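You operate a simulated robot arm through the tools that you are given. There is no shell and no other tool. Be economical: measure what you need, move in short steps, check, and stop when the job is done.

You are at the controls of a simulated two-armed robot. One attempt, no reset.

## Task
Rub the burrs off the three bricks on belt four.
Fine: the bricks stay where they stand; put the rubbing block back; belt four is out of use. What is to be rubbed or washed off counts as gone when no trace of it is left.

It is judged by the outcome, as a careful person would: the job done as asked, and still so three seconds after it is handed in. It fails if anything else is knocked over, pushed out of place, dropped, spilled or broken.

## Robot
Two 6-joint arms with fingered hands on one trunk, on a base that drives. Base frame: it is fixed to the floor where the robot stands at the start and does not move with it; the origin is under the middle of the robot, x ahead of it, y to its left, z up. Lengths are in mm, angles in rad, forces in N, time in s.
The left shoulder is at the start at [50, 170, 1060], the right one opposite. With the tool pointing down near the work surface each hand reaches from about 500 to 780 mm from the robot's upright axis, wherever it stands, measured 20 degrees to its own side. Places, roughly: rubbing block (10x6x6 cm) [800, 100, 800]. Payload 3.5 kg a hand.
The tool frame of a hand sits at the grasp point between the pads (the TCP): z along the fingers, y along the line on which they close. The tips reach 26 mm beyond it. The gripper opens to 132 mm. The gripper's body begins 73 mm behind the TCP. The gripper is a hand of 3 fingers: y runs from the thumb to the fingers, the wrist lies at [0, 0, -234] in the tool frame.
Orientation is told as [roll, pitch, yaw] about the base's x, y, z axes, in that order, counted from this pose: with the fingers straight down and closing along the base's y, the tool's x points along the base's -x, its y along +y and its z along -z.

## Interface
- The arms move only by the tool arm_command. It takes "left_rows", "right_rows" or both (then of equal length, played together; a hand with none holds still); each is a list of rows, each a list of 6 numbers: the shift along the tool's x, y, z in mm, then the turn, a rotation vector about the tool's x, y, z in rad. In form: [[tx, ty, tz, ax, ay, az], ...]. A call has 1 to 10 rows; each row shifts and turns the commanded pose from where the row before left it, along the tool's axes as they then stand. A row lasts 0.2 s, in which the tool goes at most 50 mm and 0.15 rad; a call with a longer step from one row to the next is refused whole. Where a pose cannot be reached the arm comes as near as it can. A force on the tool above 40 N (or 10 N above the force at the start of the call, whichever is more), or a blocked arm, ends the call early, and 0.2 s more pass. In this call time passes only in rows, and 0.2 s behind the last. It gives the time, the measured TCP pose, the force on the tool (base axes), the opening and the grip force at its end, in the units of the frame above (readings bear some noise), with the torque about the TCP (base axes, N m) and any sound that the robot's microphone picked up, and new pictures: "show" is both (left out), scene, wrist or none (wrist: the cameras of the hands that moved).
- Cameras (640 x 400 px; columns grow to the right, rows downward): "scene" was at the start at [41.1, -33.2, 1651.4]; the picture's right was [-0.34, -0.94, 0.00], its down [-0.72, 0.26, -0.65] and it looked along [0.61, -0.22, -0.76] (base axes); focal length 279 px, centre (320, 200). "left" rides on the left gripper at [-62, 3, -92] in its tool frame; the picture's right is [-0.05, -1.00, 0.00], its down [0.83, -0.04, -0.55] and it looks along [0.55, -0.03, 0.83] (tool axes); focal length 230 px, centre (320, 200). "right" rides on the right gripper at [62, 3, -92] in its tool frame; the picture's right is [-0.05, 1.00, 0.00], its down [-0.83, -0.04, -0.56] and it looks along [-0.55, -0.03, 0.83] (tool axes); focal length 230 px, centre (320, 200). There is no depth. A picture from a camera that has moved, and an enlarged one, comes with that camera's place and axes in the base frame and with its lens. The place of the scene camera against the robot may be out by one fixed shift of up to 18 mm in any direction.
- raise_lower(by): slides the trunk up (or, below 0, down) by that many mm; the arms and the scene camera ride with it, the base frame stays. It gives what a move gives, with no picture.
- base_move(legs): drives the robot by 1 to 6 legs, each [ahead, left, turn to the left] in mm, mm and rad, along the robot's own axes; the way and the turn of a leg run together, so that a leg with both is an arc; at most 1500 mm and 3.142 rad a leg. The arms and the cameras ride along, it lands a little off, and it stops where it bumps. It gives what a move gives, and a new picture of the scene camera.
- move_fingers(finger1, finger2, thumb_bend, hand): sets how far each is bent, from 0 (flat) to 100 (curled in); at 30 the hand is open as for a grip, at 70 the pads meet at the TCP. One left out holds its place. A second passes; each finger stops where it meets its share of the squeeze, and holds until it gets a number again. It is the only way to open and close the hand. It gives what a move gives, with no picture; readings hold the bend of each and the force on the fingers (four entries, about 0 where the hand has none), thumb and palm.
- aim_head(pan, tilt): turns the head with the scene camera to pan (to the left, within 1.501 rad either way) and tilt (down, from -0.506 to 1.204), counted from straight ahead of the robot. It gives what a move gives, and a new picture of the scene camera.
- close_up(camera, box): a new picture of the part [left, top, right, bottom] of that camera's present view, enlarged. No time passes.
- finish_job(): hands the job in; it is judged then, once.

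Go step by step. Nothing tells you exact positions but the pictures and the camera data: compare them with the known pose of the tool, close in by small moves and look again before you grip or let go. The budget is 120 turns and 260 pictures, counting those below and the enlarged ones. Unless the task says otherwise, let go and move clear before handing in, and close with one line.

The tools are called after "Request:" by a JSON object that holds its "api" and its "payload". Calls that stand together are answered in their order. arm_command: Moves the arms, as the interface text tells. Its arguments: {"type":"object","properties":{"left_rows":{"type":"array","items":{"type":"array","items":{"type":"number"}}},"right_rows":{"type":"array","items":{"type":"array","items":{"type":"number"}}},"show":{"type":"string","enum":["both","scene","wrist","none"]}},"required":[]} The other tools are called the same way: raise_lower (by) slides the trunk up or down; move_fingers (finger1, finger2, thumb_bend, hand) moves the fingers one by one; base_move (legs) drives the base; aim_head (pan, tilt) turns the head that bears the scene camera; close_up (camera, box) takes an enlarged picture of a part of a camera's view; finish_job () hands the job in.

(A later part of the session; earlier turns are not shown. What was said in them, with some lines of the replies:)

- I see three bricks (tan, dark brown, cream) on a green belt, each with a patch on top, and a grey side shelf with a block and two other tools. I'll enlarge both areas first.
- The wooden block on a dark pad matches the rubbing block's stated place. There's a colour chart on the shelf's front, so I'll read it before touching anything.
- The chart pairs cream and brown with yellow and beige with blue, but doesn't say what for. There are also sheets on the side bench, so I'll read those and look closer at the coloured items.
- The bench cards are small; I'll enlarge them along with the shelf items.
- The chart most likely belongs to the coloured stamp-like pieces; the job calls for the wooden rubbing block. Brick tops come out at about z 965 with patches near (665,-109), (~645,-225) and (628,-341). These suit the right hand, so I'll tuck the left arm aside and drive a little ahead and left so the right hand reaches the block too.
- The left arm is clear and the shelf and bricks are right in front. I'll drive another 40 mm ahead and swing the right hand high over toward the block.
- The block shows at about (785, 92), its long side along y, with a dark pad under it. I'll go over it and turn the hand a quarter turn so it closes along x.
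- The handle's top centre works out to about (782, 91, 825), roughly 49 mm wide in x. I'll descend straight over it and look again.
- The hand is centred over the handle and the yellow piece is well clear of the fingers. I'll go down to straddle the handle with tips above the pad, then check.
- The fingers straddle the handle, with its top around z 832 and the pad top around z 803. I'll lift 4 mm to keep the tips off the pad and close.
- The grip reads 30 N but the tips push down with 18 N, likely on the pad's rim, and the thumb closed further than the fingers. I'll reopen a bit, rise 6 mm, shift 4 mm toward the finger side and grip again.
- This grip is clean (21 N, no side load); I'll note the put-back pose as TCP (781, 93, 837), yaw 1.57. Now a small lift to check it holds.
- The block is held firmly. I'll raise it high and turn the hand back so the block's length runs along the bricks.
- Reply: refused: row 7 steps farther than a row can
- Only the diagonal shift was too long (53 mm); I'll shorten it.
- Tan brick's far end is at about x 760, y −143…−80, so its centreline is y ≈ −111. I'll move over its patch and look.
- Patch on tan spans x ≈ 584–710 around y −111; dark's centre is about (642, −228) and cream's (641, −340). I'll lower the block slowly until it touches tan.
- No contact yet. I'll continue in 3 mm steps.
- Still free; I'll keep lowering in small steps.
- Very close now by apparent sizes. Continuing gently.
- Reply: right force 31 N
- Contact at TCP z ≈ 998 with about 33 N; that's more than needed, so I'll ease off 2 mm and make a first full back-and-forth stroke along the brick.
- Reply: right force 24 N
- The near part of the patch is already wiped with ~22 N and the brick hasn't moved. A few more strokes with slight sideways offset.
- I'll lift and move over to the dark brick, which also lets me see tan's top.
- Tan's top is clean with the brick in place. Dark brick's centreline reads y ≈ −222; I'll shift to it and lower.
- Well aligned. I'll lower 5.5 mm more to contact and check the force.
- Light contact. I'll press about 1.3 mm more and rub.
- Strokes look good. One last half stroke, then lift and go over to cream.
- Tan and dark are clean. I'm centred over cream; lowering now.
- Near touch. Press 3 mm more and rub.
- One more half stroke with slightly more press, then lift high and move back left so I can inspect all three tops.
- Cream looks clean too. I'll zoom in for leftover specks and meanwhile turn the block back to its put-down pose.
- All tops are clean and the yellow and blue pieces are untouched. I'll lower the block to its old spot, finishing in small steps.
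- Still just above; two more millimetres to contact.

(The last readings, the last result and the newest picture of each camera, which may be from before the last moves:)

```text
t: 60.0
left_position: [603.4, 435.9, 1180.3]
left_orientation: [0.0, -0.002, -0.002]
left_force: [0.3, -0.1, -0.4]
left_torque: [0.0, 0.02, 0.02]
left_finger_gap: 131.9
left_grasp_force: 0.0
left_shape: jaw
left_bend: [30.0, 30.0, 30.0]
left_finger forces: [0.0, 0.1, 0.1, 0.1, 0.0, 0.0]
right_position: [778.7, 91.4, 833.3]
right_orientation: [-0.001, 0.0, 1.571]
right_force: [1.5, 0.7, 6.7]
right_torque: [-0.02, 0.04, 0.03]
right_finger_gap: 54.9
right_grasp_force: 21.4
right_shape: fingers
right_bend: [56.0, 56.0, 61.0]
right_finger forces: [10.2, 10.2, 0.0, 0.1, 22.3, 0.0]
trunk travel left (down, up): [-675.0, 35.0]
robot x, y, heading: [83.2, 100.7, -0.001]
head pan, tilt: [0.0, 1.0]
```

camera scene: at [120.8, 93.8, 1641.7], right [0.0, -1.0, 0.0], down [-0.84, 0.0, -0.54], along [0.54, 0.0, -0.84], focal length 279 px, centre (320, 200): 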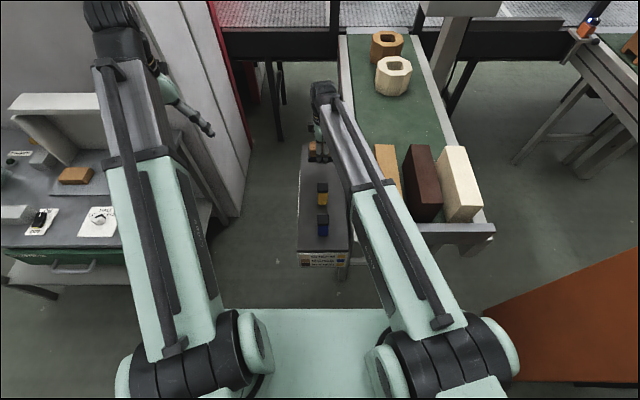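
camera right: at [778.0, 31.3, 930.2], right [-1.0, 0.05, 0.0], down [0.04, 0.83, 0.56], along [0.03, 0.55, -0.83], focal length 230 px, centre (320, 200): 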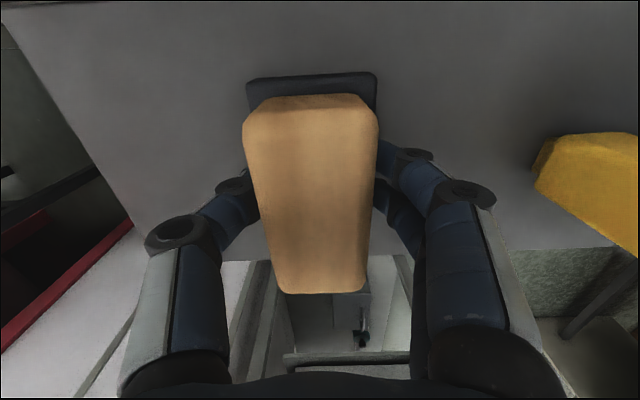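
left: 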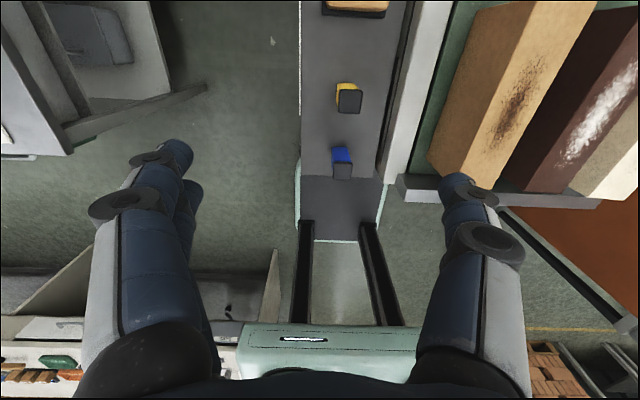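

The block rests on the shelf (contact ~9 N). I'll loosen gently, rise a little so the tips clear the pad rim, then open fully.

Request:
{"api": "move_fingers", "payload": {"hand": "right", "finger1": 50, "finger2": 50, "thumb_bend": 54}}

Request:
{"api": "arm_command", "payload": {"right_rows": [[0, 0, -3, 0, 0, 0], [0, 0, -3, 0, 0, 0]], "show": "wrist"}}

```text
t: 61.0
left_position: [602.9, 435.9, 1181.1]
left_orientation: [0.0, -0.002, -0.003]
left_force: [0.4, 0.2, -0.3]
left_torque: [-0.01, 0.02, -0.01]
left_finger_gap: 131.9
left_grasp_force: 0.0
left_shape: jaw
left_bend: [30.0, 30.0, 30.0]
left_finger forces: [0.0, 0.1, 0.0, 0.1, 0.0, 0.0]
right_position: [779.1, 92.3, 832.8]
right_orientation: [-0.002, 0.0, 1.569]
right_force: [1.5, -0.4, 8.9]
right_torque: [-0.01, 0.12, -0.02]
right_finger_gap: 60.0
right_grasp_force: 3.7
right_shape: fingers
right_bend: [51.0, 51.0, 54.0]
right_finger forces: [3.1, 3.0, 0.0, 0.1, 2.4, 0.0]
trunk travel left (down, up): [-675.0, 35.0]
robot x, y, heading: [83.6, 100.3, 0.001]
head pan, tilt: [0.0, 1.0]
```

```text
t: 61.6
left_position: [603.6, 436.0, 1180.6]
left_orientation: [0.0, 0.0, -0.001]
left_force: [-0.2, -0.6, -0.1]
left_torque: [0.0, 0.03, 0.0]
left_finger_gap: 131.9
left_grasp_force: 0.0
left_shape: jaw
left_bend: [30.0, 30.0, 30.0]
left_finger forces: [0.0, 0.0, 0.0, 0.0, 0.0, 0.1]
right_position: [778.9, 91.3, 837.9]
right_orientation: [0.001, 0.0, 1.571]
right_force: [-0.4, 0.2, 0.3]
right_torque: [0.02, -0.01, 0.01]
right_finger_gap: 61.0
right_grasp_force: 0.0
right_shape: fingers
right_bend: [50.0, 50.0, 54.0]
right_finger forces: [0.0, 0.0, 0.1, 0.1, 0.1, 0.0]
trunk travel left (down, up): [-675.0, 35.0]
robot x, y, heading: [84.1, 102.9, -0.004]
head pan, tilt: [0.0, 1.0]
camera right: at [777.4, 31.2, 931.4], right [-1.0, 0.05, 0.0], down [0.04, 0.83, 0.56], along [0.03, 0.55, -0.83], focal length 230 px, centre (320, 200)
```

right: 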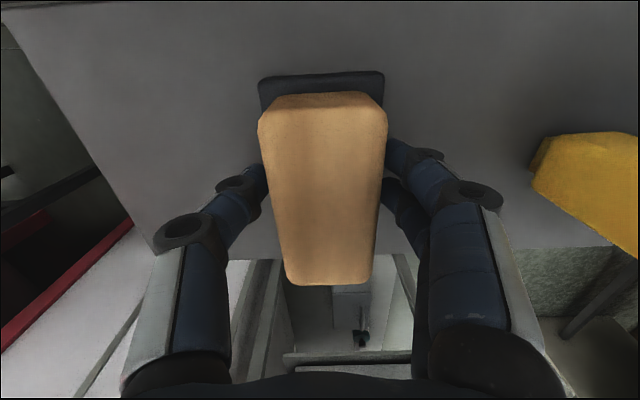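

The block stands free within a couple of millimetres of its original spot. I'll open fully and rise clear.

Request:
{"api": "move_fingers", "payload": {"hand": "right", "finger1": 30, "finger2": 30, "thumb_bend": 30}}

Request:
{"api": "arm_command", "payload": {"right_rows": [[0, 0, -40, 0, 0, 0], [0, 0, -45, 0, 0, 0], [0, 0, -45, 0, 0, 0], [0, 0, -45, 0, 0, 0], [0, 0, -45, 0, 0, 0], [0, 0, -45, 0, 0, 0]], "show": "wrist"}}

Request:
{"api": "arm_command", "payload": {"right_rows": [[45, 0, 0, 0, 0, 0], [45, 0, 0, 0, 0, 0], [45, 0, 0, 0, 0, 0], [45, 0, 0, 0, 0, 0], [45, 0, 0, 0, 0, 0], [45, 0, 0, 0, 0, 0], [45, 0, 0, 0, 0, 0], [45, 0, 0, 0, 0, 0], [45, 20, 0, 0, 0, 0], [45, 20, 0, 0, 0, 0]], "show": "scene"}}

Request:
{"api": "close_up", "payload": {"camera": "scene", "box": [355, 120, 495, 240]}}

Request:
{"api": "close_up", "payload": {"camera": "scene", "box": [280, 130, 370, 270]}}

```text
t: 62.6
left_position: [604.1, 436.2, 1180.8]
left_orientation: [-0.001, 0.002, -0.001]
left_force: [-0.6, 0.5, 0.3]
left_torque: [0.0, 0.03, 0.01]
left_finger_gap: 131.9
left_grasp_force: 0.0
left_shape: jaw
left_bend: [30.0, 30.0, 30.0]
left_finger forces: [0.1, 0.1, 0.0, 0.1, 0.0, 0.0]
right_position: [779.8, 92.4, 839.0]
right_orientation: [0.0, 0.0, 1.57]
right_force: [0.2, -0.2, -1.1]
right_torque: [0.01, 0.02, -0.02]
right_finger_gap: 133.6
right_grasp_force: 0.1
right_shape: fingers
right_bend: [30.0, 30.0, 30.0]
right_finger forces: [0.1, 0.0, 0.0, 0.0, 0.0, 0.0]
trunk travel left (down, up): [-675.0, 35.0]
robot x, y, heading: [79.4, 100.9, -0.004]
head pan, tilt: [0.0, 1.0]
```

```text
t: 64.0
left_position: [603.0, 435.5, 1181.2]
left_orientation: [0.001, 0.0, -0.003]
left_force: [1.0, 0.0, -0.7]
left_torque: [0.04, 0.0, 0.0]
left_finger_gap: 131.9
left_grasp_force: 0.1
left_shape: jaw
left_bend: [30.0, 30.0, 30.0]
left_finger forces: [0.0, 0.0, 0.0, 0.1, 0.1, 0.1]
right_position: [783.6, 94.2, 1103.5]
right_orientation: [0.0, -0.001, 1.57]
right_force: [-0.5, 0.3, 0.7]
right_torque: [0.02, -0.01, 0.01]
right_finger_gap: 134.1
right_grasp_force: 0.0
right_shape: fingers
right_bend: [30.0, 30.0, 30.0]
right_finger forces: [0.0, 0.0, 0.0, 0.0, 0.0, 0.1]
trunk travel left (down, up): [-675.0, 35.0]
robot x, y, heading: [83.6, 100.3, -0.005]
head pan, tilt: [0.0, 1.0]
camera right: at [780.6, 33.4, 1195.7], right [-1.0, 0.05, 0.0], down [0.04, 0.83, 0.56], along [0.03, 0.55, -0.83], focal length 230 px, centre (320, 200)
```

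right: 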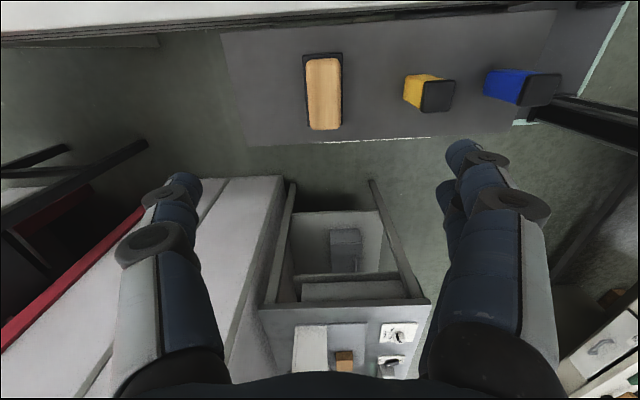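

```text
t: 66.2
left_position: [603.4, 436.1, 1181.1]
left_orientation: [0.0, 0.001, -0.001]
left_force: [0.1, -1.3, 0.5]
left_torque: [0.04, -0.02, -0.01]
left_finger_gap: 131.8
left_grasp_force: 0.0
left_shape: jaw
left_bend: [30.0, 30.0, 30.0]
left_finger forces: [0.0, 0.0, 0.0, 0.0, 0.1, 0.1]
right_position: [719.9, -13.8, 1102.3]
right_orientation: [-0.003, 0.006, 1.537]
right_force: [0.9, -0.6, 0.1]
right_torque: [0.02, 0.02, 0.01]
right_finger_gap: 134.2
right_grasp_force: 0.1
right_shape: fingers
right_bend: [30.0, 30.0, 30.0]
right_finger forces: [0.0, 0.0, 0.1, 0.1, 0.0, 0.0]
right hand out of reach, approached as far as the arm can: row 2, 3, 4, 5, 6, 7, 8, 9, 10
trunk travel left (down, up): [-675.0, 35.0]
robot x, y, heading: [85.5, 101.9, -0.004]
head pan, tilt: [0.0, 1.0]
camera scene: at [120.2, 93.7, 1641.7], right [0.0, -1.0, 0.0], down [-0.84, 0.0, -0.54], along [0.54, 0.0, -0.84], focal length 279 px, centre (320, 200)
```

scene: 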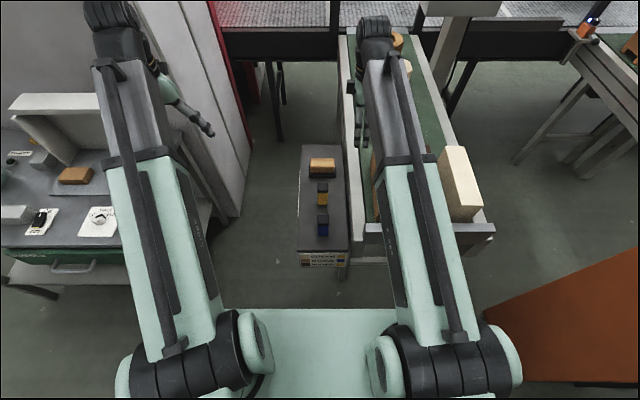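

```text
3.33 times, centred on (425, 180) of scene
camera zoom: at [120.2, 93.7, 1641.7], right [0.0, -1.0, 0.0], down [-0.84, 0.0, -0.54], along [0.54, 0.0, -0.84], focal length 930 px, centre (-30, 267)
```

zoom: 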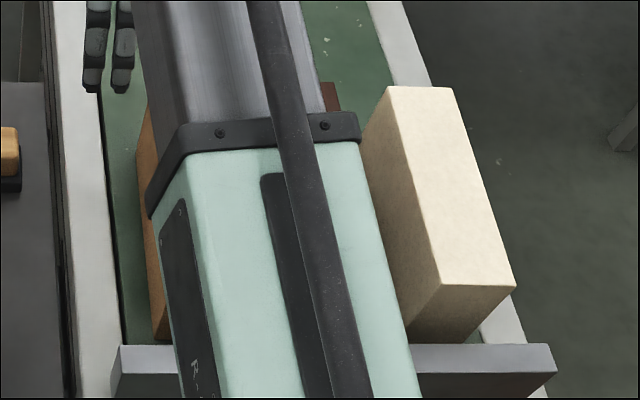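

```text
2.86 times, centred on (325, 200) of scene
camera zoom: at [120.2, 93.7, 1641.7], right [0.0, -1.0, 0.0], down [-0.84, 0.0, -0.54], along [0.54, 0.0, -0.84], focal length 797 px, centre (306, 200)
```

zoom: 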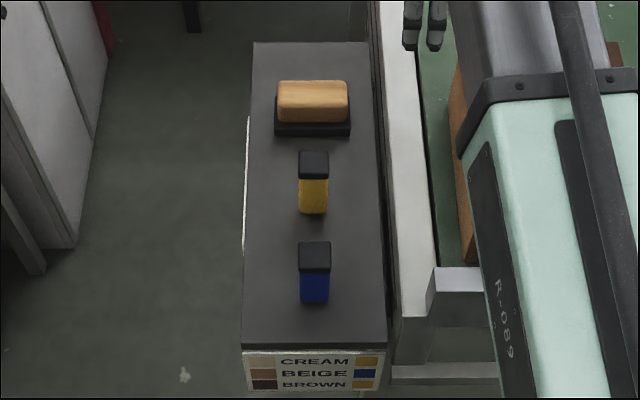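

The block is back and nothing else moved. The hand stopped at its reach limit mid-retreat; I'll unwind the wrist turn high up and swing it to the right so I can view all three tops once more.

Request:
{"api": "arm_command", "payload": {"right_rows": [[0, 15, 0, 0, 0, 0.15], [0, 15, 0, 0, 0, 0.15], [0, 15, 0, 0, 0, 0.15], [0, 0, 0, 0, 0, 0.15], [0, 0, 0, 0, 0, 0.15], [0, 0, 0, 0, 0, 0.15], [0, 0, 0, 0, 0, 0.15], [0, 0, 0, 0, 0, 0.15], [0, 0, 0, 0, 0, 0.15], [0, 0, 0, 0, 0, 0.15]], "show": "scene"}}

Request:
{"api": "close_up", "payload": {"camera": "scene", "box": [365, 135, 445, 195]}}

```text
t: 68.5
left_position: [604.2, 434.8, 1180.6]
left_orientation: [-0.001, 0.001, 0.0]
left_force: [-0.9, -0.5, 0.5]
left_torque: [0.0, 0.0, -0.01]
left_finger_gap: 132.0
left_grasp_force: 0.1
left_shape: jaw
left_bend: [30.0, 30.0, 30.0]
left_finger forces: [0.1, 0.1, 0.0, 0.0, 0.0, 0.0]
right_position: [672.5, -9.3, 1100.9]
right_orientation: [0.0, 0.0, 0.068]
right_force: [-0.2, -0.1, 0.5]
right_torque: [-0.03, 0.01, -0.02]
right_finger_gap: 134.2
right_grasp_force: 0.0
right_shape: fingers
right_bend: [30.0, 30.0, 30.0]
right_finger forces: [0.0, 0.0, 0.0, 0.0, 0.1, 0.1]
trunk travel left (down, up): [-675.0, 35.0]
robot x, y, heading: [81.0, 99.9, 0.002]
head pan, tilt: [0.0, 1.0]
camera scene: at [120.3, 93.8, 1641.7], right [0.0, -1.0, 0.0], down [-0.84, 0.0, -0.54], along [0.54, 0.0, -0.84], focal length 279 px, centre (320, 200)
```

scene: 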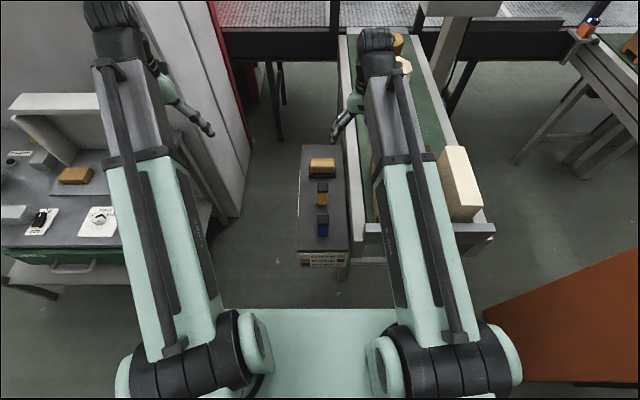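

```text
6.67 times, centred on (405, 165) of scene
camera zoom: at [120.3, 93.8, 1641.7], right [0.0, -1.0, 0.0], down [-0.84, 0.0, -0.54], along [0.54, 0.0, -0.84], focal length 1860 px, centre (-247, 433)
```

zoom: 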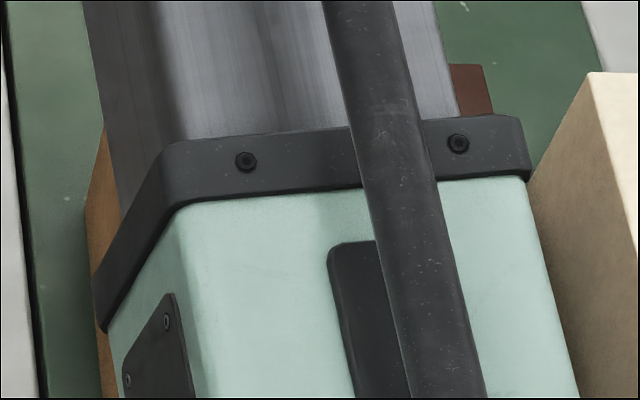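

Now the hand swings right, high over the bricks, for a clear view.

Request:
{"api": "arm_command", "payload": {"right_rows": [[10, -35, -20, 0, 0, 0], [10, -40, -20, 0, 0, 0], [10, -45, 0, 0, 0, 0], [10, -45, 0, 0, 0, 0], [10, -45, 0, 0, 0, 0], [0, -48, 0, 0, 0, 0], [0, -48, 0, 0, 0, 0], [0, -48, 0, 0, 0, 0], [0, -48, 0, 0, 0, 0]], "show": "both"}}

Request:
{"api": "close_up", "payload": {"camera": "scene", "box": [365, 135, 495, 225]}}

```text
t: 70.5
left_position: [605.4, 435.2, 1180.6]
left_orientation: [-0.001, -0.001, -0.002]
left_force: [1.3, 0.7, 0.8]
left_torque: [-0.03, 0.01, 0.04]
left_finger_gap: 131.8
left_grasp_force: 0.2
left_shape: jaw
left_bend: [30.0, 30.0, 30.0]
left_finger forces: [0.0, 0.0, 0.0, 0.0, 0.1, 0.1]
right_position: [652.4, -413.9, 1139.1]
right_orientation: [-0.001, -0.001, 0.071]
right_force: [-0.1, 0.4, 0.0]
right_torque: [0.03, -0.02, 0.03]
right_finger_gap: 134.3
right_grasp_force: 0.0
right_shape: fingers
right_bend: [30.0, 30.0, 30.0]
right_finger forces: [0.0, 0.1, 0.1, 0.0, 0.0, 0.0]
trunk travel left (down, up): [-675.0, 35.0]
robot x, y, heading: [79.8, 97.7, -0.004]
head pan, tilt: [0.0, 1.0]
camera scene: at [120.4, 93.0, 1641.7], right [0.0, -1.0, 0.0], down [-0.84, 0.0, -0.54], along [0.54, 0.0, -0.84], focal length 279 px, centre (320, 200)
camera right: at [593.0, -413.7, 1231.4], right [-0.02, 1.0, 0.0], down [0.83, 0.02, 0.56], along [0.56, 0.01, -0.83], focal length 230 px, centre (320, 200)
```

scene: 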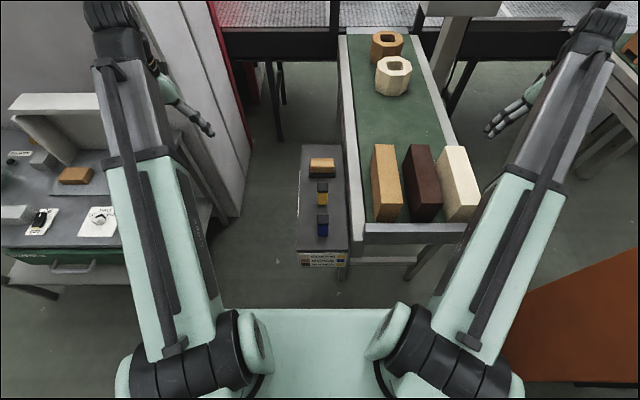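
right: 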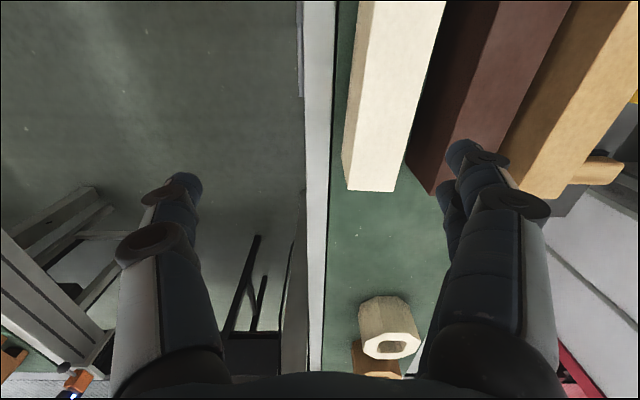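

```text
4.44 times, centred on (430, 180) of scene
camera zoom: at [120.4, 93.0, 1641.7], right [0.0, -1.0, 0.0], down [-0.84, 0.0, -0.54], along [0.54, 0.0, -0.84], focal length 1240 px, centre (-169, 289)
```

zoom: 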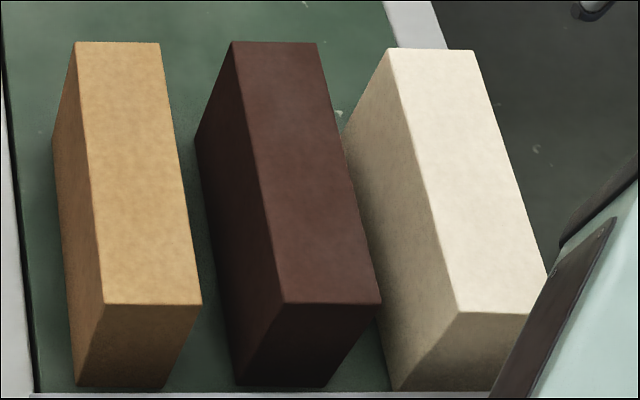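

All three bricks are clean and standing where they were, the rubbing block is back in its place, and both hands are empty and clear. I'm handing in.

Request:
{"api": "finish_job", "payload": {}}

```text
The job is handed in.
```

I rubbed the burrs off all three bricks on belt four. None of the bricks moved, and the rubbing block is back within a few millimetres of where it stood.
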